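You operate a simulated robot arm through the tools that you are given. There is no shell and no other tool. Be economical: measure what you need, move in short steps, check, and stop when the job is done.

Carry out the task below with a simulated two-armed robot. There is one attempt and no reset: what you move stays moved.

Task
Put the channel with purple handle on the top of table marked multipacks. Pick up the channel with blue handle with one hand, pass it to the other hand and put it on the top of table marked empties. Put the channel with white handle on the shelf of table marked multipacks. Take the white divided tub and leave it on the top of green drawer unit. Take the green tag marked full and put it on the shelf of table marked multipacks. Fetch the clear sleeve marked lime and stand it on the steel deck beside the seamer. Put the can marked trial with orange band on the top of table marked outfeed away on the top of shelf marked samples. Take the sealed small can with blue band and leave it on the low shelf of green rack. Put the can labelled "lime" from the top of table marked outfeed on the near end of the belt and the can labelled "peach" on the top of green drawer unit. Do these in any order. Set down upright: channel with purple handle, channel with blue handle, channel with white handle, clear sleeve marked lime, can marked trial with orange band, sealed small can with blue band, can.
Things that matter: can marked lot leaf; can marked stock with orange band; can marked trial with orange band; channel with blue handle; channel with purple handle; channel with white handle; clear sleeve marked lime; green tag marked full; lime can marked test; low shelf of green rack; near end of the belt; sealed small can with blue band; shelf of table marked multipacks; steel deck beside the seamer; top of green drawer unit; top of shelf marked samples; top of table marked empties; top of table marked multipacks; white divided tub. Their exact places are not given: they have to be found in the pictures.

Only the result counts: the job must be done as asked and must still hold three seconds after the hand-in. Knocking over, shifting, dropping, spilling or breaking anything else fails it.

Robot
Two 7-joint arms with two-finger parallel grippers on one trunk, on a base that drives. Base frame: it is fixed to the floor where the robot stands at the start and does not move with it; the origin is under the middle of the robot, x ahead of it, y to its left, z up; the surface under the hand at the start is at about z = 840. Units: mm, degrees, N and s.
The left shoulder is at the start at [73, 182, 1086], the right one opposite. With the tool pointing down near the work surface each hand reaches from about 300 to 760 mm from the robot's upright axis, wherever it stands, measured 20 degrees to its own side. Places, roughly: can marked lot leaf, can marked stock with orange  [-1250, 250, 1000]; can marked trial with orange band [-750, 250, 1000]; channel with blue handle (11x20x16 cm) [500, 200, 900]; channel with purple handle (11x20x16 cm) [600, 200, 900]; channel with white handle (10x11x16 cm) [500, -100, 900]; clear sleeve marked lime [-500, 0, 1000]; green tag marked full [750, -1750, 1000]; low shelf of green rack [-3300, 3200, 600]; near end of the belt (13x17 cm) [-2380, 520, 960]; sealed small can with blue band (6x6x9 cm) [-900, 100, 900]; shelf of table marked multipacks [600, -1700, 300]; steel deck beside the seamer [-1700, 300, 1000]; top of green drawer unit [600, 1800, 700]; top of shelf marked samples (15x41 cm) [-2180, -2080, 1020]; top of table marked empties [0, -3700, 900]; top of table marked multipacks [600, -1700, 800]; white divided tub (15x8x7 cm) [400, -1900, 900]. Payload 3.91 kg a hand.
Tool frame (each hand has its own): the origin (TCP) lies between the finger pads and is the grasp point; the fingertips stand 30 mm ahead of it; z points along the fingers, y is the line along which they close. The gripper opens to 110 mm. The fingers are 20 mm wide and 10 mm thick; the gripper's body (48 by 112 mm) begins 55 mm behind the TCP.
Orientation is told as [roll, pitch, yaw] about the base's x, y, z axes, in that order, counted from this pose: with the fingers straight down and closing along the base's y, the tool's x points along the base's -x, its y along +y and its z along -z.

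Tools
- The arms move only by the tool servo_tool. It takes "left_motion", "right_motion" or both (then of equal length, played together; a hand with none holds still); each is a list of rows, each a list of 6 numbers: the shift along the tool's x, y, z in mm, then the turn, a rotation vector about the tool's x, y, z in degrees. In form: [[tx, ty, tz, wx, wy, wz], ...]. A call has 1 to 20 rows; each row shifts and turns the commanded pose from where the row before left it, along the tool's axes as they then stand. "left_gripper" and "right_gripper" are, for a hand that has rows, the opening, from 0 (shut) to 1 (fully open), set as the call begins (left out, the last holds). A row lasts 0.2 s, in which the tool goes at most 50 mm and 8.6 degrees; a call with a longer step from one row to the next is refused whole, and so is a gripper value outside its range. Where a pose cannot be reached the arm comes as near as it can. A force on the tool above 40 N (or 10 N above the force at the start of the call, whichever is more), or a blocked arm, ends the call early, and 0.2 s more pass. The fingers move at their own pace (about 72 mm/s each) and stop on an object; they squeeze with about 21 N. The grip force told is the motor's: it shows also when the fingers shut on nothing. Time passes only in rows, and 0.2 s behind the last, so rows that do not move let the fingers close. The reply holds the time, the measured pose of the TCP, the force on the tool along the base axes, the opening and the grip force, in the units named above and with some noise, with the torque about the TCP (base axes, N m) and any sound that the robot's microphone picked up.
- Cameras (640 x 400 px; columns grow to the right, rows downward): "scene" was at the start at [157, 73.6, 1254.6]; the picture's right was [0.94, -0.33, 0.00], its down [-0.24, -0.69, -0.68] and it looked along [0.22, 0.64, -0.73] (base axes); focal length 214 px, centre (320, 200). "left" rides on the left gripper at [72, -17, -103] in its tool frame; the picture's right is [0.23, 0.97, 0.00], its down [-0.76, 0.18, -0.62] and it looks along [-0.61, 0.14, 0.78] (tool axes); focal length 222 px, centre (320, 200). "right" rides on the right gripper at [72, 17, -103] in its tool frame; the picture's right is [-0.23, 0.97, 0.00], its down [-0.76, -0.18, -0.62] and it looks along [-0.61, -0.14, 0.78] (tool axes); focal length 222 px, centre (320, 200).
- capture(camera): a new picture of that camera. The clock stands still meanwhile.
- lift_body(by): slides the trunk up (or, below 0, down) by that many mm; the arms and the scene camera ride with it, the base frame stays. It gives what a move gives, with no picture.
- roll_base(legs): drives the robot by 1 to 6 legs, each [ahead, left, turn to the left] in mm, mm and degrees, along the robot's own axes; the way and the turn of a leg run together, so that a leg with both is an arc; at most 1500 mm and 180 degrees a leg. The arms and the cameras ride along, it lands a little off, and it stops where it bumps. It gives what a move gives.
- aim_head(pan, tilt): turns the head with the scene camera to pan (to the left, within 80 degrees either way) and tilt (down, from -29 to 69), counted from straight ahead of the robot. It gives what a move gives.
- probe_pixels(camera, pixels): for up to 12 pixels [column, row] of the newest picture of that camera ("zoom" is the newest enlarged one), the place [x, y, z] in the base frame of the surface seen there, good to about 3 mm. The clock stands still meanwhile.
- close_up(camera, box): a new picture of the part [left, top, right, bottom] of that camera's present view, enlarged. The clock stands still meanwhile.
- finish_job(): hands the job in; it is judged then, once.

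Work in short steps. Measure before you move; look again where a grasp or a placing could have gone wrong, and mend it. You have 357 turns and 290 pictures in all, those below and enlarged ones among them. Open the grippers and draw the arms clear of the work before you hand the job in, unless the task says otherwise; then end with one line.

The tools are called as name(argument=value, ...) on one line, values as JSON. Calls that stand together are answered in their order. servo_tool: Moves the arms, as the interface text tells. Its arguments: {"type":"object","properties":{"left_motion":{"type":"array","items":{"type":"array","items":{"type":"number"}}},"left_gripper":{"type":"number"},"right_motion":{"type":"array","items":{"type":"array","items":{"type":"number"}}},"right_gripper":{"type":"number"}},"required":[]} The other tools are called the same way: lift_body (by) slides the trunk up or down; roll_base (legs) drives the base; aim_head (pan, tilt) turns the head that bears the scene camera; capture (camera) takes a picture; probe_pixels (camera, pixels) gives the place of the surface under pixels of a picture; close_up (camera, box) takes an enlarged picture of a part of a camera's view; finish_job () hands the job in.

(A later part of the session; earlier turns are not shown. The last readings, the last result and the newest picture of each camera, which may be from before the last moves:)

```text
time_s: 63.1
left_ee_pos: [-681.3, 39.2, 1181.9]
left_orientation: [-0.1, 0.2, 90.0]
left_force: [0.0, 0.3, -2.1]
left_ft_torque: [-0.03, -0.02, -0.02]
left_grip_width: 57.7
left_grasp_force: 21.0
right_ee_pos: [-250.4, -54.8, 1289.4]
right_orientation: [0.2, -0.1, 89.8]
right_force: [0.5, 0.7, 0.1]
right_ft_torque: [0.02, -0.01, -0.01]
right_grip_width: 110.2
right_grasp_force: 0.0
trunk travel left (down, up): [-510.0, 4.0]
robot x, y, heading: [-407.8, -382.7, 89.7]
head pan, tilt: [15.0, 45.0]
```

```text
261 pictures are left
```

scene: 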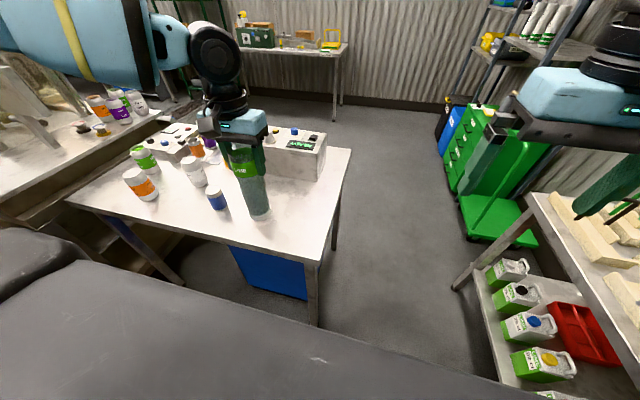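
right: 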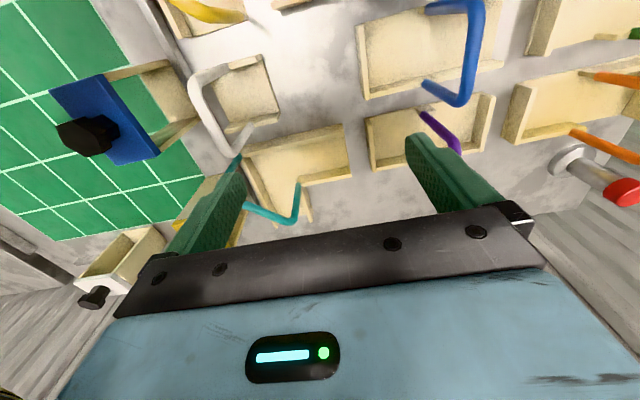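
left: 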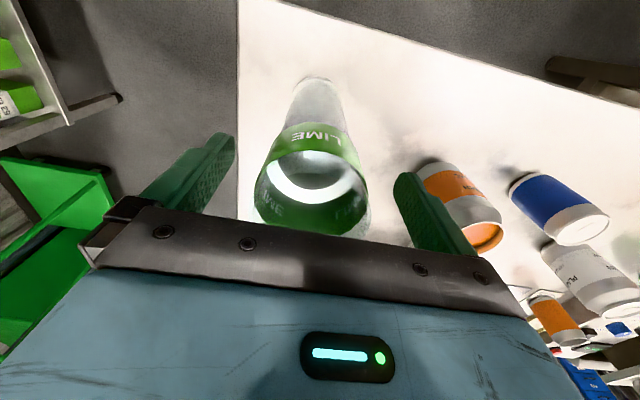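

Sleeve held, bottom at ≈1017. I drive left alongside toward the deck, staying at x≈-1250, and look.

roll_base(legs=[[-50, 0, 0], [0, 840, 0]])

aim_head(pan=35, tilt=40)

capture(camera="scene")

```text
time_s: 71.3
left_ee_pos: [-1510.8, -1.0, 1181.4]
left_orientation: [0.0, 0.1, 89.7]
left_force: [0.3, 0.1, -1.8]
left_ft_torque: [0.02, 0.01, 0.02]
left_grip_width: 57.5
left_grasp_force: 20.8
right_ee_pos: [-1081.5, -94.9, 1288.9]
right_orientation: [0.2, 0.0, 89.5]
right_force: [0.5, 0.8, -0.7]
right_ft_torque: [0.0, -0.01, 0.0]
right_grip_width: 109.9
right_grasp_force: 0.0
trunk travel left (down, up): [-510.0, 4.0]
robot x, y, heading: [-1248.2, -422.0, 89.4]
head pan, tilt: [15.0, 45.0]
```

```text
time_s: 72.1
left_ee_pos: [-1511.1, -1.6, 1181.7]
left_orientation: [0.1, 0.2, 89.6]
left_force: [-0.4, 0.2, -2.1]
left_ft_torque: [-0.01, 0.0, 0.03]
left_grip_width: 57.3
left_grasp_force: 21.2
right_ee_pos: [-1081.2, -97.0, 1289.2]
right_orientation: [0.2, 0.0, 89.5]
right_force: [0.0, -1.2, -0.5]
right_ft_torque: [-0.01, -0.01, 0.02]
right_grip_width: 109.8
right_grasp_force: 0.0
trunk travel left (down, up): [-510.0, 4.0]
robot x, y, heading: [-1249.5, -423.5, 89.8]
head pan, tilt: [35.0, 40.0]
```

```text
260 pictures are left
```

scene: 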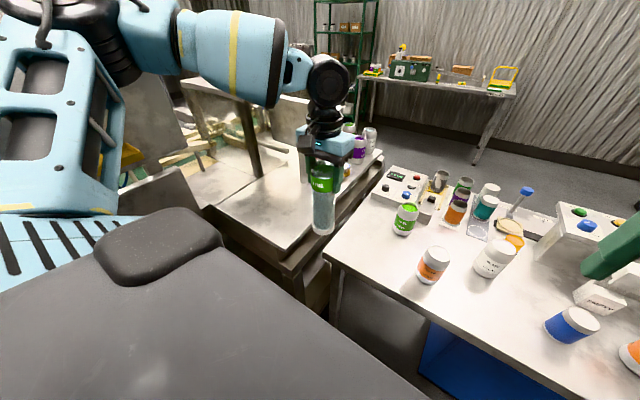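

Deck ahead-left of the hand with a free area around (285,205). Probe it.

probe_pixels(camera="scene", pixels=[[285, 245], [270, 225], [290, 205], [240, 205], [250, 175], [232, 215], [258, 150], [295, 180], [345, 172], [300, 165], [262, 178], [282, 98]])

close_up(camera="scene", box=[180, 70, 390, 270])

```text
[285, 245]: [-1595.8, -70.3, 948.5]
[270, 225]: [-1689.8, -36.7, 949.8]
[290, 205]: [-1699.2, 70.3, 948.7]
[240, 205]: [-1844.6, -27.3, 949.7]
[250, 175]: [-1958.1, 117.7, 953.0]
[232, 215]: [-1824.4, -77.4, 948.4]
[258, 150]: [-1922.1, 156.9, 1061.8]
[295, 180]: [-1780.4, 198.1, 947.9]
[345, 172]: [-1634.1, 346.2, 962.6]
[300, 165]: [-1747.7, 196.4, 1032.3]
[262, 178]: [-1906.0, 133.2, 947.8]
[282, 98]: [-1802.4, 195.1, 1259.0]
```

```text
2.00 times, centred on (285, 170) of scene
```

zoom: 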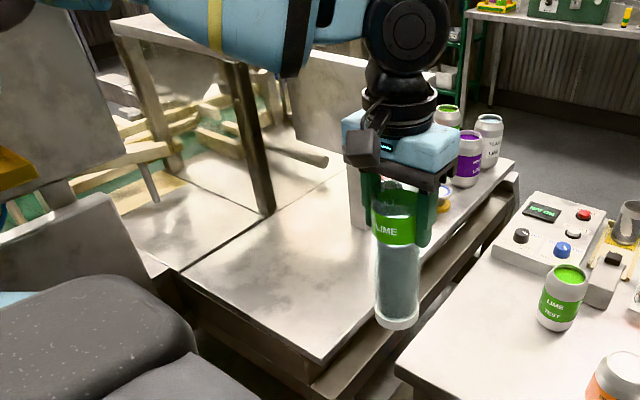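

Target (-1680,45). Move the hand 169 left and 45 ahead.

servo_tool(left_motion=[[-9, 34, 0, 0, 0, 0], [-9, 34, 0, 0, 0, 0], [-9, 34, 0, 0, 0, 0], [-9, 34, 0, 0, 0, 0], [-9, 33, 0, 0, 0, 0], [0, 0, 30, 0, 0, 0], [0, 0, 0, 0, 0, 0]])

close_up(camera="scene", box=[180, 70, 390, 270])

```text
time_s: 73.9
left_ee_pos: [-1649.6, 63.4, 1153.4]
left_orientation: [2.1, 0.9, 87.5]
left_force: [0.1, 0.0, -1.6]
left_ft_torque: [-0.01, 0.05, -0.01]
left_grip_width: 57.4
left_grasp_force: 21.5
right_ee_pos: [-1060.8, -88.5, 1283.9]
right_orientation: [0.9, 0.4, 88.8]
right_force: [1.1, 0.1, -0.3]
right_ft_torque: [0.03, -0.03, -0.02]
right_grip_width: 109.9
right_grasp_force: 0.1
trunk travel left (down, up): [-510.0, 4.0]
robot x, y, heading: [-1249.6, -418.3, 88.7]
head pan, tilt: [35.0, 40.0]
stopped in row 7 (left hand): the arm was blocked; the commanded pose is now the measured one
```

```text
2.00 times, centred on (285, 170) of scene
```

zoom: 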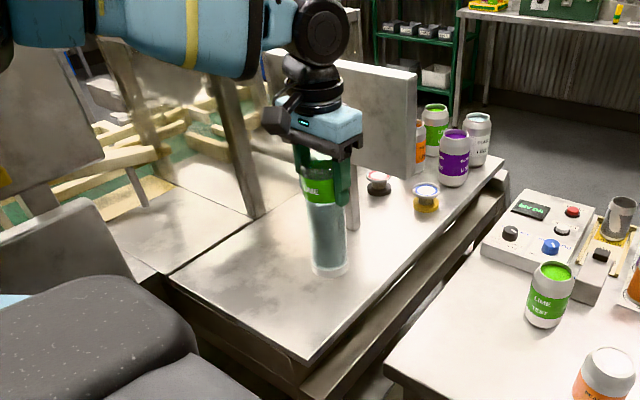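

The forearm touched something, but the sleeve is already over free deck at (-1650,63). I back off 12 mm to relieve contact.

servo_tool(left_motion=[[0, -12, 0, 0, 0, 0], [0, 0, 0, 0, 0, 0]])

capture(camera="scene")

```text
time_s: 74.5
left_ee_pos: [-1643.1, 61.7, 1153.4]
left_orientation: [1.8, 1.1, 88.1]
left_force: [-0.6, -0.6, -2.8]
left_ft_torque: [-0.01, 0.03, -0.01]
left_grip_width: 57.6
left_grasp_force: 21.3
right_ee_pos: [-1064.5, -87.1, 1284.3]
right_orientation: [0.9, 0.6, 89.1]
right_force: [0.4, 0.6, -0.7]
right_ft_torque: [-0.01, 0.01, 0.02]
right_grip_width: 110.1
right_grasp_force: 0.0
trunk travel left (down, up): [-510.0, 4.0]
robot x, y, heading: [-1247.6, -426.5, 88.9]
head pan, tilt: [35.0, 40.0]
```

```text
257 pictures are left
```

scene: 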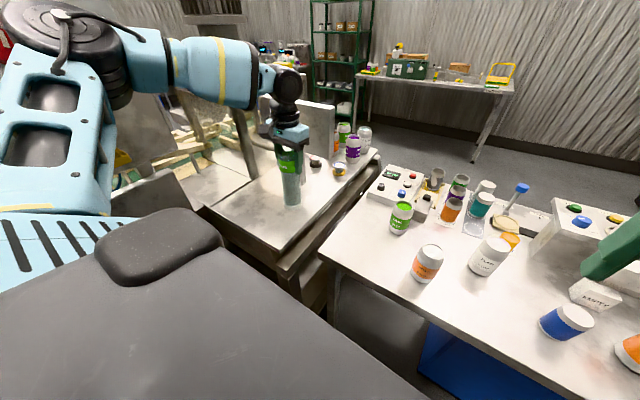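

Still slightly pressed (right hand also tilted 0.9°). Shift the base right 25 mm and re-check.

roll_base(legs=[[0, -25, 0.5]])

```text
time_s: 75.4
left_ee_pos: [-1638.9, 56.8, 1147.3]
left_orientation: [0.8, 0.8, 88.9]
left_force: [0.3, 0.3, -2.0]
left_ft_torque: [0.02, 0.02, -0.03]
left_grip_width: 57.4
left_grasp_force: 21.2
right_ee_pos: [-1057.9, -86.9, 1286.6]
right_orientation: [0.1, 0.5, 89.5]
right_force: [0.1, 0.0, -0.8]
right_ft_torque: [0.01, -0.02, 0.0]
right_grip_width: 110.1
right_grasp_force: 0.1
trunk travel left (down, up): [-510.0, 4.0]
robot x, y, heading: [-1219.0, -426.9, 89.4]
head pan, tilt: [35.0, 40.0]
```

Nearly relieved. Lower 31 mm to set down (expected contact at TCP z≈1114).

servo_tool(left_motion=[[0, 0, 20, 0, 0, 0], [0, 0, 10, 0, 0, 0], [0, 0, 0, 0, 0, 0]])

```text
time_s: 76.2
left_ee_pos: [-1638.3, 46.8, 1123.8]
left_orientation: [0.8, 0.2, 88.9]
left_force: [0.6, -0.4, -1.5]
left_ft_torque: [0.03, 0.01, -0.01]
left_grip_width: 57.2
left_grasp_force: 21.0
right_ee_pos: [-1057.3, -97.8, 1289.9]
right_orientation: [0.2, -0.2, 89.8]
right_force: [-0.5, 1.2, -1.0]
right_ft_torque: [-0.01, 0.0, -0.02]
right_grip_width: 109.9
right_grasp_force: 0.0
trunk travel left (down, up): [-510.0, 4.0]
robot x, y, heading: [-1223.4, -425.3, 89.5]
head pan, tilt: [35.0, 40.0]
```

Now free of the earlier contact. Lower in small steps to touch.

servo_tool(left_motion=[[0, 0, 5, 0, 0, 0], [0, 0, 3, 0, 0, 0], [0, 0, 0, 0, 0, 0]])

close_up(camera="scene", box=[230, 110, 350, 230])

```text
time_s: 77.0
left_ee_pos: [-1640.1, 44.0, 1116.3]
left_orientation: [0.8, 0.2, 88.9]
left_force: [0.1, -0.7, -1.8]
left_ft_torque: [0.0, -0.02, 0.02]
left_grip_width: 57.5
left_grasp_force: 21.3
right_ee_pos: [-1058.7, -98.7, 1291.3]
right_orientation: [0.3, -0.1, 89.7]
right_force: [-0.7, 0.9, 1.0]
right_ft_torque: [0.0, 0.01, 0.0]
right_grip_width: 110.0
right_grasp_force: 0.1
trunk travel left (down, up): [-510.0, 4.0]
robot x, y, heading: [-1225.2, -426.5, 89.4]
head pan, tilt: [35.0, 40.0]
```

```text
3.33 times, centred on (290, 170) of scene
```

zoom: 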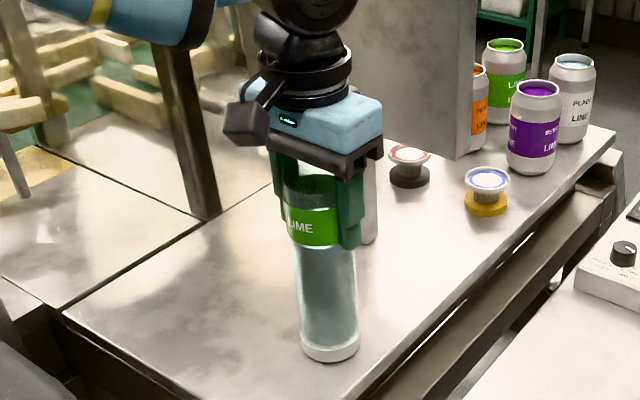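

servo_tool(left_motion=[[0, 0, 2, 0, 0, 0], [0, 0, 2, 0, 0, 0], [0, 0, 0, 0, 0, 0]])

```text
time_s: 77.8
left_ee_pos: [-1639.4, 45.5, 1111.3]
left_orientation: [0.8, 0.0, 88.8]
left_force: [-0.4, -3.5, 12.7]
left_ft_torque: [-0.39, -0.26, -0.09]
left_grip_width: 57.4
left_grasp_force: 21.4
right_ee_pos: [-1058.9, -98.9, 1291.3]
right_orientation: [0.2, -0.3, 89.6]
right_force: [0.6, 0.2, 0.3]
right_ft_torque: [-0.01, -0.04, -0.01]
right_grip_width: 110.0
right_grasp_force: 0.0
trunk travel left (down, up): [-510.0, 4.0]
robot x, y, heading: [-1224.7, -424.5, 89.5]
head pan, tilt: [35.0, 40.0]
```

Contact (12.7 N). Open partially, then fully, then raise.

servo_tool(left_motion=[[0, 0, -1, 0, 0, 0], [0, 0, 0, 0, 0, 0], [0, 0, 0, 0, 0, 0]], left_gripper=1)

servo_tool(left_motion=[[0, 0, -30, 0, 0, 0], [0, 0, -40, 0, 0, 0], [0, 0, -40, 0, 0, 0], [0, -25, -20, 0, 0, 0], [0, -40, 0, 0, 0, 0], [0, -40, 0, 0, 0, 0], [0, 0, 0, 0, 0, 0]])

capture(camera="scene")

```text
time_s: 78.6
left_ee_pos: [-1641.1, 44.3, 1111.1]
left_orientation: [0.8, 0.2, 89.0]
left_force: [-0.8, 0.3, -0.2]
left_ft_torque: [0.01, 0.05, -0.02]
left_grip_width: 110.0
left_grasp_force: 0.1
right_ee_pos: [-1059.7, -99.1, 1290.7]
right_orientation: [0.1, -0.1, 89.6]
right_force: [0.4, -0.2, 0.0]
right_ft_torque: [0.01, 0.05, -0.01]
right_grip_width: 110.0
right_grasp_force: 0.1
trunk travel left (down, up): [-510.0, 4.0]
robot x, y, heading: [-1222.1, -426.0, 89.4]
head pan, tilt: [35.0, 40.0]
```

```text
time_s: 80.2
left_ee_pos: [-1533.2, 42.6, 1240.3]
left_orientation: [0.7, 0.0, 89.0]
left_force: [0.9, -0.6, 0.3]
left_ft_torque: [0.05, 0.01, 0.01]
left_grip_width: 110.0
left_grasp_force: 0.0
right_ee_pos: [-1062.5, -101.3, 1292.5]
right_orientation: [0.0, -0.3, 89.7]
right_force: [0.9, -1.0, 0.0]
right_ft_torque: [0.03, 0.02, -0.03]
right_grip_width: 110.1
right_grasp_force: 0.0
trunk travel left (down, up): [-510.0, 4.0]
robot x, y, heading: [-1224.5, -421.4, 89.5]
head pan, tilt: [35.0, 40.0]
```

```text
255 pictures are left
```

scene: 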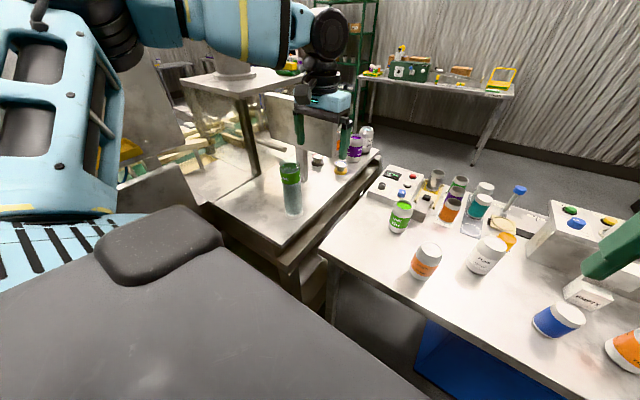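

Sleeve stands on the deck. Now locate the belt: pan further left.

aim_head(pan=60, tilt=20)

capture(camera="scene")

```text
time_s: 81.1
left_ee_pos: [-1532.2, 44.6, 1239.5]
left_orientation: [0.7, 0.2, 88.9]
left_force: [-1.2, 0.2, -0.3]
left_ft_torque: [-0.02, 0.01, 0.01]
left_grip_width: 110.3
left_grasp_force: 0.0
right_ee_pos: [-1060.6, -97.4, 1291.2]
right_orientation: [0.1, -0.1, 89.6]
right_force: [0.3, -0.4, -0.5]
right_ft_torque: [-0.05, 0.02, -0.04]
right_grip_width: 110.1
right_grasp_force: 0.0
trunk travel left (down, up): [-510.0, 4.0]
robot x, y, heading: [-1223.0, -422.5, 89.5]
head pan, tilt: [60.0, 20.0]
```

```text
254 pictures are left
```

scene: 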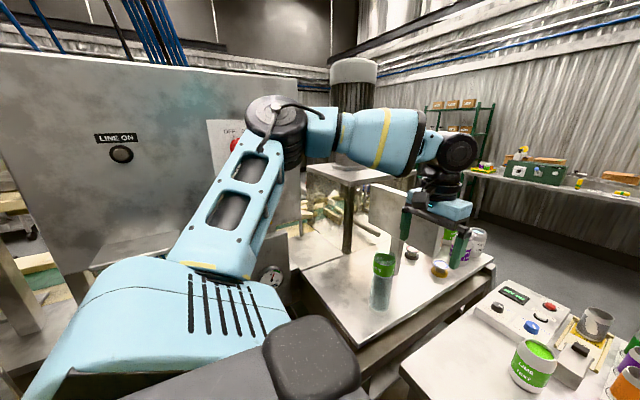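

The forearm had brushed the "LINE ON" cabinet, no harm visible. Next: lime can with left, small blue can with right. Shift base right 87, ahead 38 and re-measure.

roll_base(legs=[[36, -87, 0]])

aim_head(pan=0, tilt=45)

capture(camera="scene")

```text
time_s: 82.6
left_ee_pos: [-1448.3, 81.2, 1240.5]
left_orientation: [0.6, 0.1, 88.9]
left_force: [0.4, 0.1, -0.2]
left_ft_torque: [0.01, 0.0, 0.02]
left_grip_width: 110.1
left_grasp_force: 0.0
right_ee_pos: [-974.6, -62.5, 1290.7]
right_orientation: [0.0, -0.1, 89.7]
right_force: [-1.2, -0.7, 0.1]
right_ft_torque: [-0.02, 0.0, 0.02]
right_grip_width: 109.6
right_grasp_force: 0.0
trunk travel left (down, up): [-510.0, 4.0]
robot x, y, heading: [-1138.9, -386.5, 89.3]
head pan, tilt: [60.0, 20.0]
```

```text
time_s: 83.9
left_ee_pos: [-1447.2, 80.3, 1239.6]
left_orientation: [0.7, 0.2, 88.9]
left_force: [0.0, -0.1, 0.3]
left_ft_torque: [0.03, 0.01, 0.02]
left_grip_width: 109.9
left_grasp_force: 0.1
right_ee_pos: [-975.7, -62.0, 1289.7]
right_orientation: [-0.1, -0.1, 89.6]
right_force: [1.2, -0.3, 0.7]
right_ft_torque: [0.0, 0.01, -0.02]
right_grip_width: 109.7
right_grasp_force: 0.1
trunk travel left (down, up): [-510.0, 4.0]
robot x, y, heading: [-1137.4, -389.2, 89.3]
head pan, tilt: [0.0, 45.0]
```

```text
253 pictures are left
```

scene: 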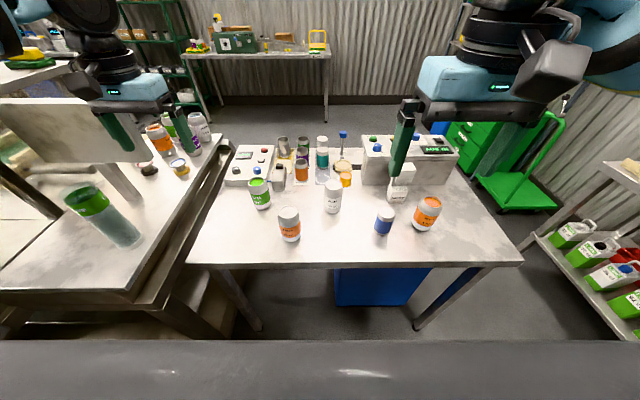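

Both targets clear. Lower both hands to z≈1060 and then move them above lime (left) and blue can (right).

servo_tool(left_motion=[[0, 0, 36, 0, 0, 0], [0, 0, 36, 0, 0, 0], [0, 0, 36, 0, 0, 0], [0, 0, 36, 0, 0, 0], [0, 0, 36, 0, 0, 0], [-37, -19.5, 0, 0, 0, 0], [-37, -19.5, 0, 0, 0, 0], [-37, -19.5, 0, 0, 0, 0], [-37, -19.5, 0, 0, 0, 0], [-37, -19.5, 0, 0, 0, 0], [0, 0, 0, 0, 0, 0]], right_motion=[[0, 0, 46, 0, 0, 0], [0, 0, 46, 0, 0, 0], [0, 0, 46, 0, 0, 0], [0, 0, 46, 0, 0, 0], [0, 0, 46, 0, 0, 0], [-42, -9, 0, 0, 0, 0], [-42, -9, 0, 0, 0, 0], [-42, -9, 0, 0, 0, 0], [-42, -9, 0, 0, 0, 0], [-42, -9, 0, 0, 0, 0], [0, 0, 0, 0, 0, 0]])

capture(camera="left")

capture(camera="right")

```text
time_s: 86.3
left_ee_pos: [-1398.4, 170.5, 1072.4]
left_orientation: [0.7, 0.2, 88.9]
left_force: [0.6, -0.1, -0.5]
left_ft_torque: [0.0, 0.03, -0.01]
left_grip_width: 109.9
left_grasp_force: 0.0
left hand out of reach, approached as far as the arm can: row 8, 9, 10
right_ee_pos: [-928.8, 148.1, 1062.1]
right_orientation: [0.1, -0.2, 89.8]
right_force: [0.3, 0.3, -0.8]
right_ft_torque: [0.02, -0.01, 0.04]
right_grip_width: 110.3
right_grasp_force: 0.2
trunk travel left (down, up): [-510.0, 4.0]
robot x, y, heading: [-1136.7, -390.1, 89.4]
head pan, tilt: [0.0, 45.0]
```

```text
252 pictures are left
```

left: 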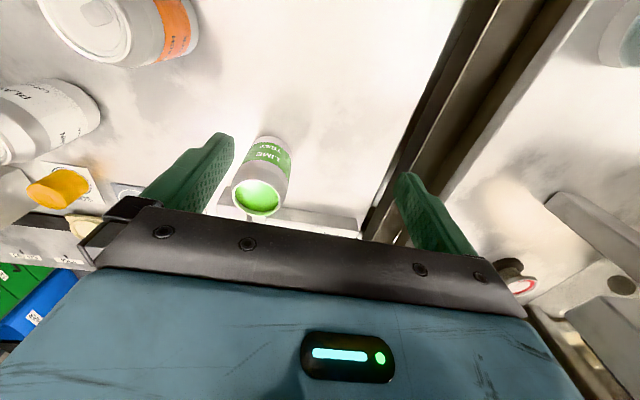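

```text
251 pictures are left
```

right: 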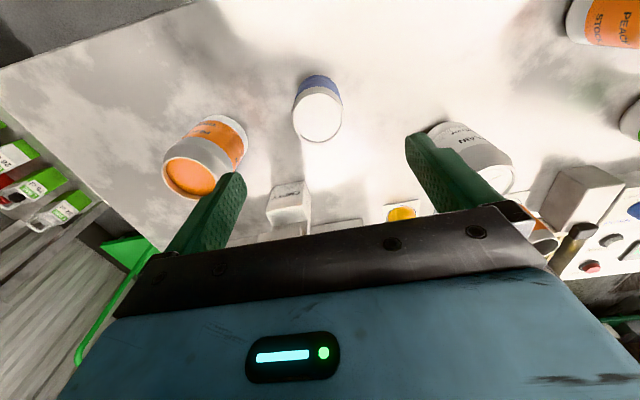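

Right hand is right over the blue can. Lower 142 and grip; left stays.

servo_tool(right_motion=[[0, 0, 36, 0, 0, 0], [0, 0, 36, 0, 0, 0], [0, 0, 36, 0, 0, 0], [0, 0, 34, 0, 0, 0], [0, 0, 0, 0, 0, 0]])

servo_tool(right_motion=[[0, 0, 0, 0, 0, 0], [0, 0, 0, 0, 0, 0], [0, 0, 0, 0, 0, 0], [0, 0, 0, 0, 0, 0]], right_gripper=0)

capture(camera="right")

```text
time_s: 87.5
left_ee_pos: [-1398.6, 170.5, 1072.3]
left_orientation: [0.7, 0.1, 88.9]
left_force: [-0.4, -0.3, 0.3]
left_ft_torque: [0.0, 0.0, 0.01]
left_grip_width: 110.0
left_grasp_force: 0.1
right_ee_pos: [-929.2, 147.8, 919.3]
right_orientation: [0.0, -0.2, 89.7]
right_force: [-0.3, 0.4, -0.1]
right_ft_torque: [0.02, 0.01, 0.0]
right_grip_width: 110.1
right_grasp_force: 0.2
trunk travel left (down, up): [-510.0, 4.0]
robot x, y, heading: [-1136.0, -386.8, 89.5]
head pan, tilt: [0.0, 45.0]
```

```text
time_s: 88.5
left_ee_pos: [-1399.8, 170.1, 1072.4]
left_orientation: [0.6, 0.1, 88.8]
left_force: [-0.4, 0.3, 0.1]
left_ft_torque: [-0.02, 0.0, 0.04]
left_grip_width: 109.9
left_grasp_force: 0.1
right_ee_pos: [-928.7, 147.9, 919.9]
right_orientation: [-0.1, -0.2, 89.5]
right_force: [-0.2, -0.5, -0.5]
right_ft_torque: [-0.03, -0.02, -0.02]
right_grip_width: 51.7
right_grasp_force: 21.0
trunk travel left (down, up): [-510.0, 4.0]
robot x, y, heading: [-1134.5, -388.3, 89.4]
head pan, tilt: [0.0, 45.0]
```

```text
250 pictures are left
```

right: 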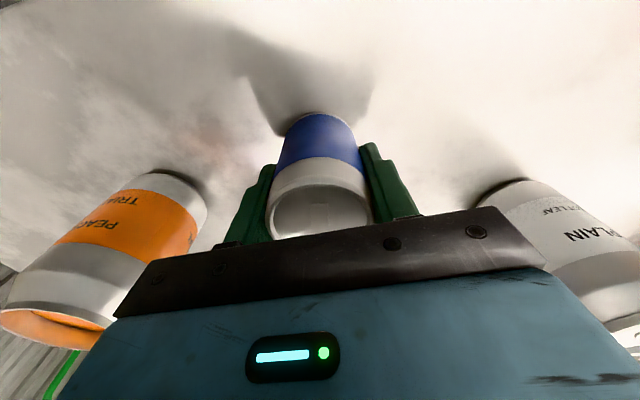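

Gripped the blue can. Lift it 150 and draw back 100; meanwhile try yawing the left hand to extend its reach.

servo_tool(right_motion=[[0, 0, -25, 0, 0, 0], [0, 0, -35, 0, 0, 0], [0, 0, -40, 0, 0, 0], [0, 0, -40, 0, 0, 0], [30, 0, -30, 0, 0, 0], [40, 0, 0, 0, 0, 0], [40, 0, 0, 0, 0, 0], [40, 0, 0, 0, 0, 0]], left_motion=[[0, 0, 0, 0, 0, 8], [0, 0, 0, 0, 0, 8], [0, 0, 0, 0, 0, 8], [0, 0, 0, 0, 0, 8], [0, 0, 0, 0, 0, 0], [0, 0, 0, 0, 0, 0], [0, 0, 0, 0, 0, 0], [0, 0, 0, 0, 0, 0]])

```text
time_s: 90.3
left_ee_pos: [-1400.4, 170.3, 1071.4]
left_orientation: [0.6, 0.4, 56.9]
left_force: [0.4, 0.6, -0.2]
left_ft_torque: [-0.02, -0.01, -0.02]
left_grip_width: 109.9
left_grasp_force: 0.1
right_ee_pos: [-926.6, -4.7, 1087.8]
right_orientation: [-0.1, -0.2, 89.7]
right_force: [1.1, 0.1, 1.5]
right_ft_torque: [-0.03, 0.03, -0.04]
right_grip_width: 0.0
right_grasp_force: 20.8
trunk travel left (down, up): [-510.0, 4.0]
robot x, y, heading: [-1131.6, -388.9, 89.7]
head pan, tilt: [0.0, 45.0]
```

The right gripper reads 0 width: the can slipped out. Look at once.

capture(camera="scene")

capture(camera="right")

```text
249 pictures are left
```

scene: 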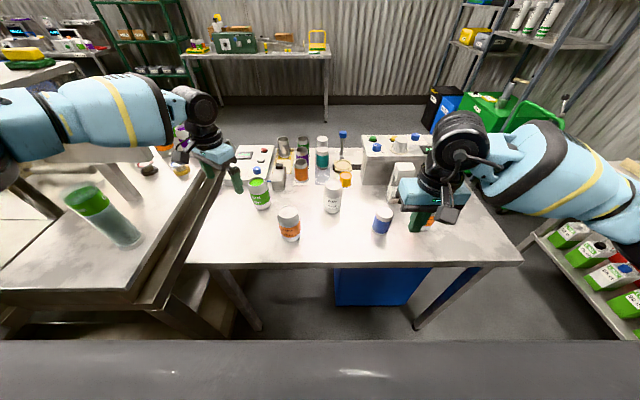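

```text
248 pictures are left
```

right: 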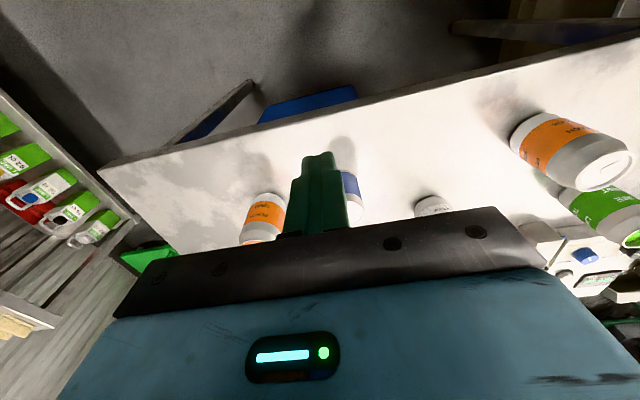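

The can still stands at (383,221); I gripped its tapered shoulder. I re-measure it and will grip lower (TCP≈897).

close_up(camera="scene", box=[350, 190, 420, 250])

probe_pixels(camera="zoom", pixels=[[300, 180], [220, 190], [380, 195], [305, 225], [300, 145], [290, 300], [200, 250], [370, 260]])

```text
6.67 times, centred on (385, 220) of scene
```

zoom: 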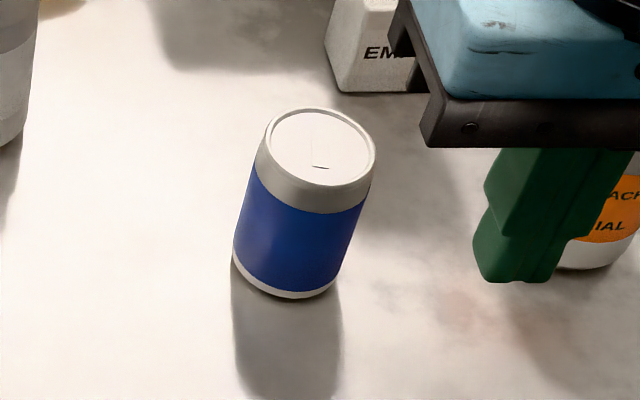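

```text
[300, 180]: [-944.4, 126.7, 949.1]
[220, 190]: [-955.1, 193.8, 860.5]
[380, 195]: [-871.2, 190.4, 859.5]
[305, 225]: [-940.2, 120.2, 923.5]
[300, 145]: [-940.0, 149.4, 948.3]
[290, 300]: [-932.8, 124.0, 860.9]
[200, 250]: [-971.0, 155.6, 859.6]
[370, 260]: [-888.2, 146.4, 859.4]
```

Can unmoved at ≈(-931,148). Reopen, go above it.

servo_tool(right_motion=[[0, 0, 0, 0, 0, 0], [-38, 1, 0, 0, 0, 0], [-38, 1, 0, 0, 0, 0], [-38, 1, 0, 0, 0, 0], [-38, 1, 0, 0, 0, 0], [0, 0, 35, 0, 0, 0], [0, 0, 35, 0, 0, 0], [0, 0, 35, 0, 0, 0], [0, 0, 35, 0, 0, 0], [0, 0, 35, 0, 0, 0], [0, 0, 15, 0, 0, 0], [0, 0, 0, 0, 0, 0]], right_gripper=1)

servo_tool(right_motion=[[0, 0, 0, 0, 0, 0], [0, 0, 0, 0, 0, 0], [0, 0, 0, 0, 0, 0], [0, 0, 0, 0, 0, 0]], right_gripper=0)

servo_tool(right_motion=[[0, 0, -20, 0, 0, 0], [0, 0, -30, 0, 0, 0], [0, 0, 0, 0, 0, 0]])

```text
time_s: 92.9
left_ee_pos: [-1399.1, 171.6, 1072.1]
left_orientation: [0.6, 0.5, 56.8]
left_force: [-0.8, 0.7, -1.1]
left_ft_torque: [0.02, -0.01, -0.02]
left_grip_width: 110.2
left_grasp_force: 0.0
right_ee_pos: [-931.8, 149.9, 899.0]
right_orientation: [0.0, -0.2, 89.6]
right_force: [-0.3, 0.3, -0.8]
right_ft_torque: [-0.01, -0.02, 0.0]
right_grip_width: 110.0
right_grasp_force: 0.0
trunk travel left (down, up): [-510.0, 4.0]
robot x, y, heading: [-1135.7, -384.8, 89.4]
head pan, tilt: [0.0, 45.0]
```

```text
time_s: 93.9
left_ee_pos: [-1399.0, 171.5, 1070.9]
left_orientation: [0.5, 0.5, 56.9]
left_force: [0.1, -0.2, 0.0]
left_ft_torque: [-0.04, 0.0, -0.01]
left_grip_width: 110.0
left_grasp_force: 0.0
right_ee_pos: [-931.5, 149.8, 899.2]
right_orientation: [-0.1, -0.2, 89.5]
right_force: [0.1, 0.1, 0.6]
right_ft_torque: [0.02, -0.02, -0.01]
right_grip_width: 51.9
right_grasp_force: 20.9
trunk travel left (down, up): [-510.0, 4.0]
robot x, y, heading: [-1135.8, -389.0, 89.6]
head pan, tilt: [0.0, 45.0]
```

```text
time_s: 94.7
left_ee_pos: [-1399.5, 171.2, 1071.9]
left_orientation: [0.5, 0.6, 56.9]
left_force: [-0.7, -1.1, 0.4]
left_ft_torque: [0.01, -0.03, 0.01]
left_grip_width: 110.0
left_grasp_force: 0.0
right_ee_pos: [-932.8, 150.4, 949.9]
right_orientation: [0.0, -0.2, 89.6]
right_force: [-0.4, -0.1, -1.9]
right_ft_torque: [0.02, 0.01, 0.02]
right_grip_width: 52.0
right_grasp_force: 21.0
trunk travel left (down, up): [-510.0, 4.0]
robot x, y, heading: [-1136.3, -386.1, 89.4]
head pan, tilt: [0.0, 45.0]
```

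Now it lifts (52 mm, weight felt). Raise and retract the right; test the left toward the lime can with yaw 57°.

servo_tool(right_motion=[[0, 0, -30, 0, 0, 0], [0, 0, -35, 0, 0, 0], [0, 0, -35, 0, 0, 0], [20, 0, -35, 0, 0, 0], [35, 0, -15, 0, 0, 0], [35, 0, 0, 0, 0, 0], [35, 0, 0, 0, 0, 0]], left_motion=[[-27, 2, 0, 0, 0, 0], [-27, 2, 0, 0, 0, 0], [-27, 2, 0, 0, 0, 0], [-27, 2, 0, 0, 0, 0], [0, 0, 0, 0, 0, 0], [0, 0, 0, 0, 0, 0], [0, 0, 0, 0, 0, 0]])

```text
time_s: 96.3
left_ee_pos: [-1397.7, 173.2, 1084.8]
left_orientation: [0.4, 0.5, 56.9]
left_force: [0.0, -0.5, 0.9]
left_ft_torque: [0.0, 0.03, -0.02]
left_grip_width: 110.0
left_grasp_force: 0.0
left hand out of reach, approached as far as the arm can: row 1, 2, 3, 4
right_ee_pos: [-934.8, 25.2, 1100.3]
right_orientation: [0.0, -0.1, 89.6]
right_force: [0.9, -0.6, -1.5]
right_ft_torque: [-0.01, 0.0, 0.02]
right_grip_width: 51.9
right_grasp_force: 21.3
trunk travel left (down, up): [-510.0, 4.0]
robot x, y, heading: [-1134.7, -386.5, 89.1]
head pan, tilt: [0.0, 45.0]
```

Reach is limited while the hand is high. I restore yaw and go lower (TCP 1012, tips above can tops) then forward.

servo_tool(left_motion=[[0, 0, 20, 0, 0, -8], [0, 0, 20, 0, 0, -8], [0, 0, 20, 0, 0, -8], [0, 0, 12, 0, 0, -8], [0, 0, 0, 0, 0, 0]])

```text
time_s: 97.5
left_ee_pos: [-1407.3, 159.0, 1018.6]
left_orientation: [0.7, 0.1, 89.0]
left_force: [-0.4, -0.2, 0.0]
left_ft_torque: [0.0, 0.01, 0.0]
left_grip_width: 109.8
left_grasp_force: 0.1
left hand out of reach, approached as far as the arm can: row 1, 2, 3, 4
right_ee_pos: [-935.3, 24.4, 1099.1]
right_orientation: [0.0, -0.2, 89.5]
right_force: [0.3, -0.4, -1.0]
right_ft_torque: [0.0, -0.04, 0.01]
right_grip_width: 52.0
right_grasp_force: 21.1
trunk travel left (down, up): [-510.0, 4.0]
robot x, y, heading: [-1138.6, -391.0, 89.6]
head pan, tilt: [0.0, 45.0]
```

Lower gave no more reach. The start pose shows the base can stand ~210 mm from a table edge, so I raise the hand and move the base closer instead.

servo_tool(left_motion=[[15, 0, -40, 0, 0, 0], [15, 0, -30, 0, 0, 0], [0, 0, 0, 0, 0, 0]])

roll_base(legs=[[100, -62, 0]])

```text
time_s: 98.3
left_ee_pos: [-1408.4, 126.2, 1089.9]
left_orientation: [0.7, 0.3, 89.0]
left_force: [-0.3, -0.6, -0.3]
left_ft_torque: [0.02, -0.03, -0.02]
left_grip_width: 110.1
left_grasp_force: 0.1
right_ee_pos: [-933.9, 25.9, 1099.3]
right_orientation: [0.0, -0.1, 89.7]
right_force: [0.7, 0.8, -1.6]
right_ft_torque: [0.02, -0.02, -0.03]
right_grip_width: 51.8
right_grasp_force: 21.0
trunk travel left (down, up): [-510.0, 4.0]
robot x, y, heading: [-1138.6, -385.1, 89.7]
head pan, tilt: [0.0, 45.0]
```

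```text
time_s: 99.5
left_ee_pos: [-1347.3, 226.0, 1089.0]
left_orientation: [0.7, 0.1, 88.9]
left_force: [0.0, 0.4, -0.5]
left_ft_torque: [0.0, 0.02, 0.02]
left_grip_width: 109.9
left_grasp_force: 0.1
right_ee_pos: [-872.5, 125.2, 1100.3]
right_orientation: [0.0, -0.2, 89.7]
right_force: [-0.2, 0.2, -1.6]
right_ft_torque: [0.0, 0.01, 0.0]
right_grip_width: 51.7
right_grasp_force: 21.3
trunk travel left (down, up): [-510.0, 4.0]
robot x, y, heading: [-1076.5, -287.4, 89.6]
head pan, tilt: [0.0, 45.0]
```

Now 40 mm ahead remain. Move above the lime can and check with the left camera.

servo_tool(left_motion=[[-20, 0, 0, 0, 0, 0], [-20, -1, 0, 0, 0, 0], [0, 0, 0, 0, 0, 0]])

capture(camera="left")

```text
time_s: 100.3
left_ee_pos: [-1344.2, 267.7, 1089.5]
left_orientation: [0.6, 0.0, 88.9]
left_force: [-0.7, -0.4, 0.9]
left_ft_torque: [0.0, 0.0, 0.0]
left_grip_width: 110.2
left_grasp_force: 0.1
right_ee_pos: [-872.8, 124.1, 1099.0]
right_orientation: [0.0, -0.2, 89.7]
right_force: [0.1, 0.2, -1.6]
right_ft_torque: [-0.04, -0.02, -0.03]
right_grip_width: 51.7
right_grasp_force: 21.3
trunk travel left (down, up): [-510.0, 4.0]
robot x, y, heading: [-1075.4, -286.1, 89.4]
head pan, tilt: [0.0, 45.0]
```

```text
246 pictures are left
```

left: 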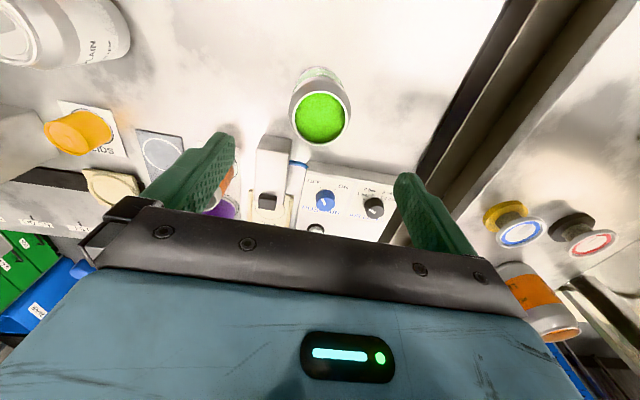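

Aligned ((320,113) vs predicted (320,117)). Lower 160 mm and grip.

servo_tool(left_motion=[[0, 0, 40, 0, 0, 0], [0, 0, 40, 0, 0, 0], [0, 0, 40, 0, 0, 0], [0, 0, 40, 0, 0, 0], [0, 0, 0, 0, 0, 0]])

capture(camera="left")

```text
time_s: 101.5
left_ee_pos: [-1368.1, 232.4, 951.1]
left_orientation: [0.6, 0.2, 89.0]
left_force: [-0.4, 0.0, 0.1]
left_ft_torque: [0.01, -0.04, -0.01]
left_grip_width: 109.7
left_grasp_force: 0.1
left hand out of reach, approached as far as the arm can: row 2, 3, 4
right_ee_pos: [-872.5, 125.1, 1099.1]
right_orientation: [0.0, -0.1, 89.8]
right_force: [1.3, -0.2, -1.4]
right_ft_torque: [0.01, 0.01, -0.01]
right_grip_width: 51.7
right_grasp_force: 20.8
trunk travel left (down, up): [-510.0, 4.0]
robot x, y, heading: [-1075.3, -286.5, 89.5]
head pan, tilt: [0.0, 45.0]
```

```text
245 pictures are left
```

left: 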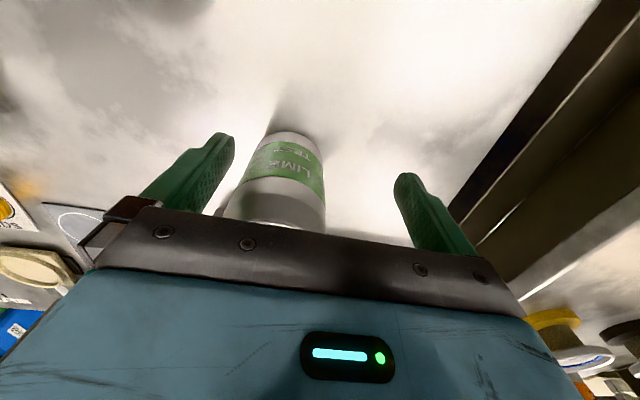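

It drifted at its reach limit. Raise 60, move the base 70 closer, then redo.

servo_tool(left_motion=[[0, 0, -30, 0, 0, 0], [0, 0, -40, 0, 0, 0], [0, 0, 0, 0, 0, 0]])

capture(camera="scene")

roll_base(legs=[[70, 0, 0]])

```text
time_s: 102.3
left_ee_pos: [-1365.4, 232.0, 1022.9]
left_orientation: [0.7, 0.3, 88.9]
left_force: [-0.2, 0.5, -0.6]
left_ft_torque: [0.01, -0.02, -0.01]
left_grip_width: 110.1
left_grasp_force: 0.1
right_ee_pos: [-873.1, 124.8, 1099.0]
right_orientation: [0.1, -0.1, 89.8]
right_force: [0.0, -0.1, -0.3]
right_ft_torque: [0.03, 0.02, 0.02]
right_grip_width: 51.8
right_grasp_force: 20.5
trunk travel left (down, up): [-510.0, 4.0]
robot x, y, heading: [-1070.2, -284.6, 89.6]
head pan, tilt: [0.0, 45.0]
```

```text
244 pictures are left
```

scene: 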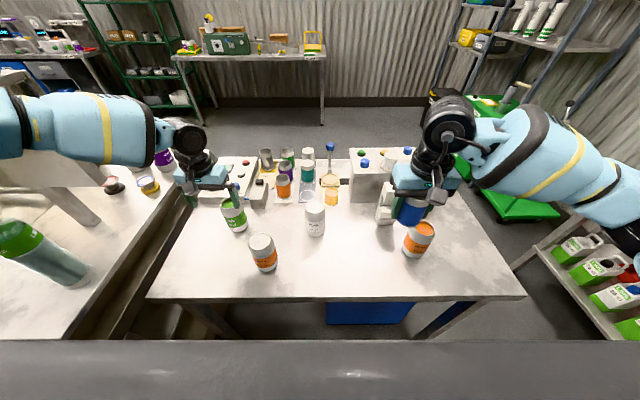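

```text
time_s: 103.3
left_ee_pos: [-1366.0, 302.1, 1023.2]
left_orientation: [0.7, 0.2, 88.9]
left_force: [-0.5, -0.8, 0.6]
left_ft_torque: [0.01, 0.01, 0.0]
left_grip_width: 109.9
left_grasp_force: 0.0
right_ee_pos: [-872.2, 195.5, 1100.0]
right_orientation: [0.0, -0.3, 89.8]
right_force: [0.5, 0.3, -2.1]
right_ft_torque: [-0.04, 0.0, -0.02]
right_grip_width: 51.8
right_grasp_force: 21.0
trunk travel left (down, up): [-510.0, 4.0]
robot x, y, heading: [-1071.6, -217.0, 89.5]
head pan, tilt: [0.0, 45.0]
```

Now shift the hand to (-1346,266) and check alignment.

servo_tool(left_motion=[[18, -10, 0, 0, 0, 0], [18, -10, 0, 0, 0, 0], [0, 0, 0, 0, 0, 0]])

capture(camera="left")

```text
time_s: 104.1
left_ee_pos: [-1345.0, 263.4, 1022.4]
left_orientation: [0.7, 0.1, 89.1]
left_force: [0.1, -0.7, 0.5]
left_ft_torque: [0.0, 0.01, 0.02]
left_grip_width: 109.9
left_grasp_force: 0.2
right_ee_pos: [-871.5, 195.2, 1099.6]
right_orientation: [0.0, -0.2, 89.7]
right_force: [0.0, 0.8, -1.7]
right_ft_torque: [0.01, -0.01, -0.02]
right_grip_width: 52.0
right_grasp_force: 21.5
trunk travel left (down, up): [-510.0, 4.0]
robot x, y, heading: [-1077.4, -215.4, 89.5]
head pan, tilt: [0.0, 45.0]
```

```text
243 pictures are left
```

left: 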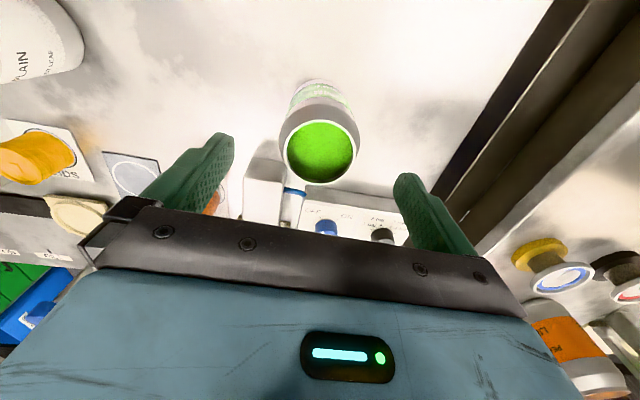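

Aligned. Lower 94 and check drift.

servo_tool(left_motion=[[0, 0, 32, 0, 0, 0], [0, 0, 32, 0, 0, 0], [0, 0, 30, 0, 0, 0], [0, 0, 0, 0, 0, 0]])

```text
time_s: 105.1
left_ee_pos: [-1345.5, 265.4, 929.2]
left_orientation: [0.7, 0.1, 89.0]
left_force: [-0.9, 0.9, 0.4]
left_ft_torque: [-0.01, 0.01, -0.01]
left_grip_width: 110.0
left_grasp_force: 0.1
right_ee_pos: [-870.8, 194.2, 1100.5]
right_orientation: [0.0, -0.1, 89.8]
right_force: [0.2, 0.6, -0.9]
right_ft_torque: [0.02, 0.01, 0.03]
right_grip_width: 51.8
right_grasp_force: 21.7
trunk travel left (down, up): [-510.0, 4.0]
robot x, y, heading: [-1074.5, -215.2, 89.7]
head pan, tilt: [0.0, 45.0]
```

No drift. Close and lift gently a little.

servo_tool(left_motion=[[0, 0, 0, 0, 0, 0], [0, 0, 0, 0, 0, 0], [0, 0, 0, 0, 0, 0], [0, 0, 0, 0, 0, 0]], left_gripper=0)

servo_tool(left_motion=[[0, 0, -8, 0, 0, 0], [0, 0, -15, 0, 0, 0], [0, 0, -20, 0, 0, 0], [0, 0, -20, 0, 0, 0], [0, 0, -20, 0, 0, 0], [0, 0, -20, 0, 0, 0], [0, 0, -20, 0, 0, 0], [0, 0, -20, 0, 0, 0], [0, 0, -10, 0, 0, 0]])

capture(camera="scene")

```text
time_s: 106.1
left_ee_pos: [-1345.2, 265.3, 930.3]
left_orientation: [0.7, 0.2, 89.0]
left_force: [-0.3, 0.8, -1.1]
left_ft_torque: [0.06, -0.07, -0.01]
left_grip_width: 65.4
left_grasp_force: 20.5
right_ee_pos: [-872.4, 195.0, 1099.2]
right_orientation: [0.0, -0.1, 89.7]
right_force: [-0.2, 0.7, -2.0]
right_ft_torque: [-0.01, 0.0, -0.01]
right_grip_width: 51.7
right_grasp_force: 20.5
trunk travel left (down, up): [-510.0, 4.0]
robot x, y, heading: [-1074.2, -216.8, 89.5]
head pan, tilt: [0.0, 45.0]
```

```text
time_s: 108.1
left_ee_pos: [-1344.1, 264.6, 1081.1]
left_orientation: [0.7, 0.1, 89.0]
left_force: [-0.2, 0.5, -3.6]
left_ft_torque: [0.01, 0.01, 0.0]
left_grip_width: 65.6
left_grasp_force: 21.1
right_ee_pos: [-872.0, 194.5, 1098.6]
right_orientation: [0.0, -0.1, 89.7]
right_force: [0.5, -0.1, -1.5]
right_ft_torque: [0.02, 0.01, 0.02]
right_grip_width: 52.0
right_grasp_force: 21.1
trunk travel left (down, up): [-510.0, 4.0]
robot x, y, heading: [-1074.3, -215.1, 89.6]
head pan, tilt: [0.0, 45.0]
```

```text
242 pictures are left
```

scene: 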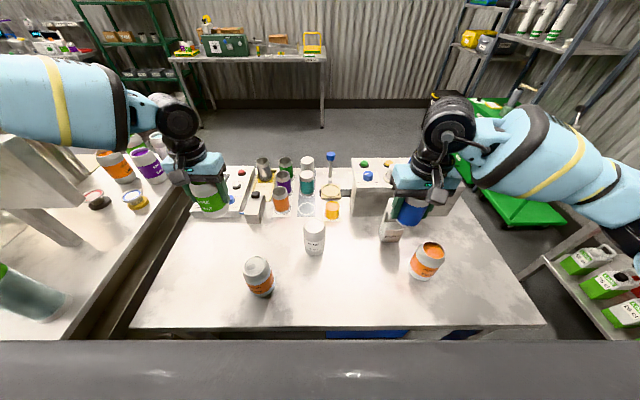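

Both cans held. I back off and drive round the outfeed table's east end to its north side, to find the belt.

roll_base(legs=[[-230, 0, 0], [0, -900, 0], [750, 0, 0], [750, 0, 0]])

aim_head(pan=70, tilt=20)

capture(camera="scene")

```text
time_s: 125.1
left_ee_pos: [-404.4, 1530.0, 1082.3]
left_orientation: [0.7, 0.2, 87.9]
left_force: [0.2, 0.8, -4.1]
left_ft_torque: [-0.03, 0.0, 0.0]
left_grip_width: 65.4
left_grasp_force: 20.8
right_ee_pos: [67.3, 1450.3, 1098.0]
right_orientation: [0.1, -0.1, 88.7]
right_force: [0.5, -0.6, -1.5]
right_ft_torque: [0.01, 0.0, -0.02]
right_grip_width: 51.8
right_grasp_force: 21.4
trunk travel left (down, up): [-510.0, 4.0]
robot x, y, heading: [-142.1, 1042.6, 88.6]
head pan, tilt: [0.0, 45.0]
```

```text
time_s: 126.5
left_ee_pos: [-403.9, 1529.9, 1081.7]
left_orientation: [0.7, 0.2, 87.9]
left_force: [-0.1, 1.3, -2.6]
left_ft_torque: [-0.01, 0.01, 0.0]
left_grip_width: 65.5
left_grasp_force: 21.0
right_ee_pos: [67.9, 1450.1, 1099.0]
right_orientation: [0.0, -0.1, 88.7]
right_force: [-0.6, 0.1, -1.7]
right_ft_torque: [0.01, 0.02, -0.01]
right_grip_width: 51.9
right_grasp_force: 21.5
trunk travel left (down, up): [-510.0, 4.0]
robot x, y, heading: [-140.1, 1037.2, 88.6]
head pan, tilt: [70.0, 20.0]
```

```text
241 pictures are left
```

scene: 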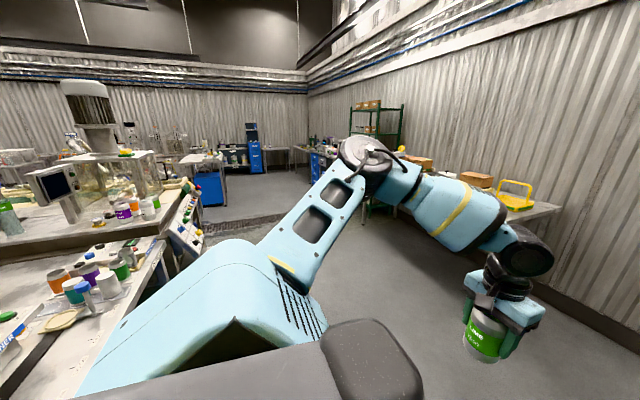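

The corridor on the north side is clear. Turn left 90° and drive toward −x.

roll_base(legs=[[0, 0, 91], [700, 0, 0]])

aim_head(pan=25, tilt=30)

capture(camera="scene")

```text
time_s: 134.1
left_ee_pos: [-1324.4, 791.3, 1080.7]
left_orientation: [0.7, 0.2, 178.0]
left_force: [-0.9, -0.4, -3.0]
left_ft_torque: [-0.03, 0.0, -0.01]
left_grip_width: 65.8
left_grasp_force: 20.7
right_ee_pos: [-1245.9, 1262.6, 1099.6]
right_orientation: [-0.1, -0.1, 178.8]
right_force: [0.0, -0.6, -1.2]
right_ft_torque: [0.01, -0.02, -0.02]
right_grip_width: 51.9
right_grasp_force: 21.0
trunk travel left (down, up): [-510.0, 4.0]
robot x, y, heading: [-836.6, 1054.5, 178.5]
head pan, tilt: [70.0, 20.0]
```

```text
time_s: 135.3
left_ee_pos: [-1324.3, 790.2, 1080.8]
left_orientation: [0.8, 0.2, 178.0]
left_force: [1.5, 0.1, -3.7]
left_ft_torque: [0.0, -0.01, 0.0]
left_grip_width: 65.4
left_grasp_force: 21.0
right_ee_pos: [-1246.5, 1262.4, 1099.6]
right_orientation: [0.0, -0.1, 178.8]
right_force: [1.0, -0.6, -1.4]
right_ft_torque: [0.02, 0.01, 0.02]
right_grip_width: 51.8
right_grasp_force: 21.0
trunk travel left (down, up): [-510.0, 4.0]
robot x, y, heading: [-838.2, 1051.1, 178.5]
head pan, tilt: [25.0, 30.0]
```

```text
240 pictures are left
```

scene: 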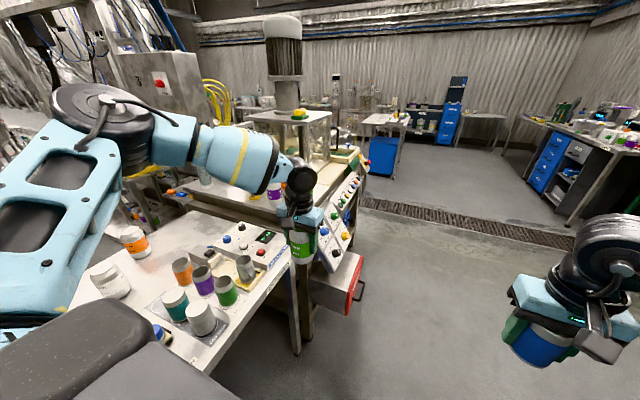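

The seamer's panel runs along y≈700. Strafe right 220 then ahead 1150, then turn left to face −y and look at the belt.

roll_base(legs=[[0, -230, 0], [1150, 0, 0]])

aim_head(pan=60, tilt=30)

capture(camera="scene")

```text
time_s: 143.3
left_ee_pos: [-2460.9, 1040.2, 1082.1]
left_orientation: [0.7, 0.1, 178.3]
left_force: [0.1, -0.5, -3.7]
left_ft_torque: [0.0, 0.0, -0.03]
left_grip_width: 65.6
left_grasp_force: 21.1
right_ee_pos: [-2385.4, 1512.4, 1099.8]
right_orientation: [-0.1, -0.1, 179.2]
right_force: [0.5, 0.1, -2.2]
right_ft_torque: [-0.03, -0.01, 0.01]
right_grip_width: 51.7
right_grasp_force: 21.1
trunk travel left (down, up): [-510.0, 4.0]
robot x, y, heading: [-1975.8, 1305.8, 178.8]
head pan, tilt: [25.0, 30.0]
```

```text
time_s: 144.3
left_ee_pos: [-2459.9, 1039.8, 1081.2]
left_orientation: [0.7, 0.2, 178.3]
left_force: [-0.8, -0.4, -3.7]
left_ft_torque: [0.02, -0.02, -0.02]
left_grip_width: 65.2
left_grasp_force: 21.1
right_ee_pos: [-2385.2, 1513.4, 1098.6]
right_orientation: [0.0, -0.1, 179.1]
right_force: [-0.5, -1.0, -1.7]
right_ft_torque: [0.04, -0.02, -0.03]
right_grip_width: 51.8
right_grasp_force: 21.2
trunk travel left (down, up): [-510.0, 4.0]
robot x, y, heading: [-1975.7, 1302.6, 179.0]
head pan, tilt: [60.0, 30.0]
```

```text
239 pictures are left
```

scene: 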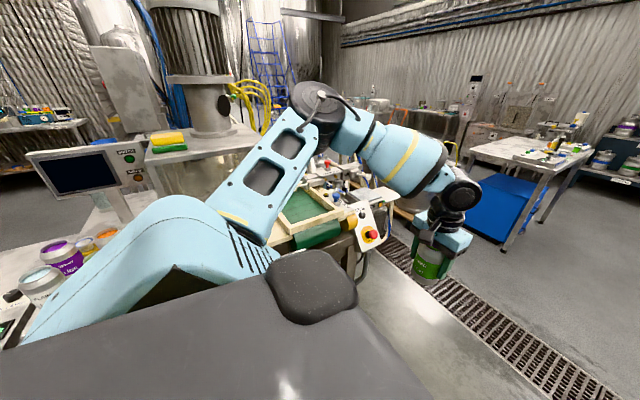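

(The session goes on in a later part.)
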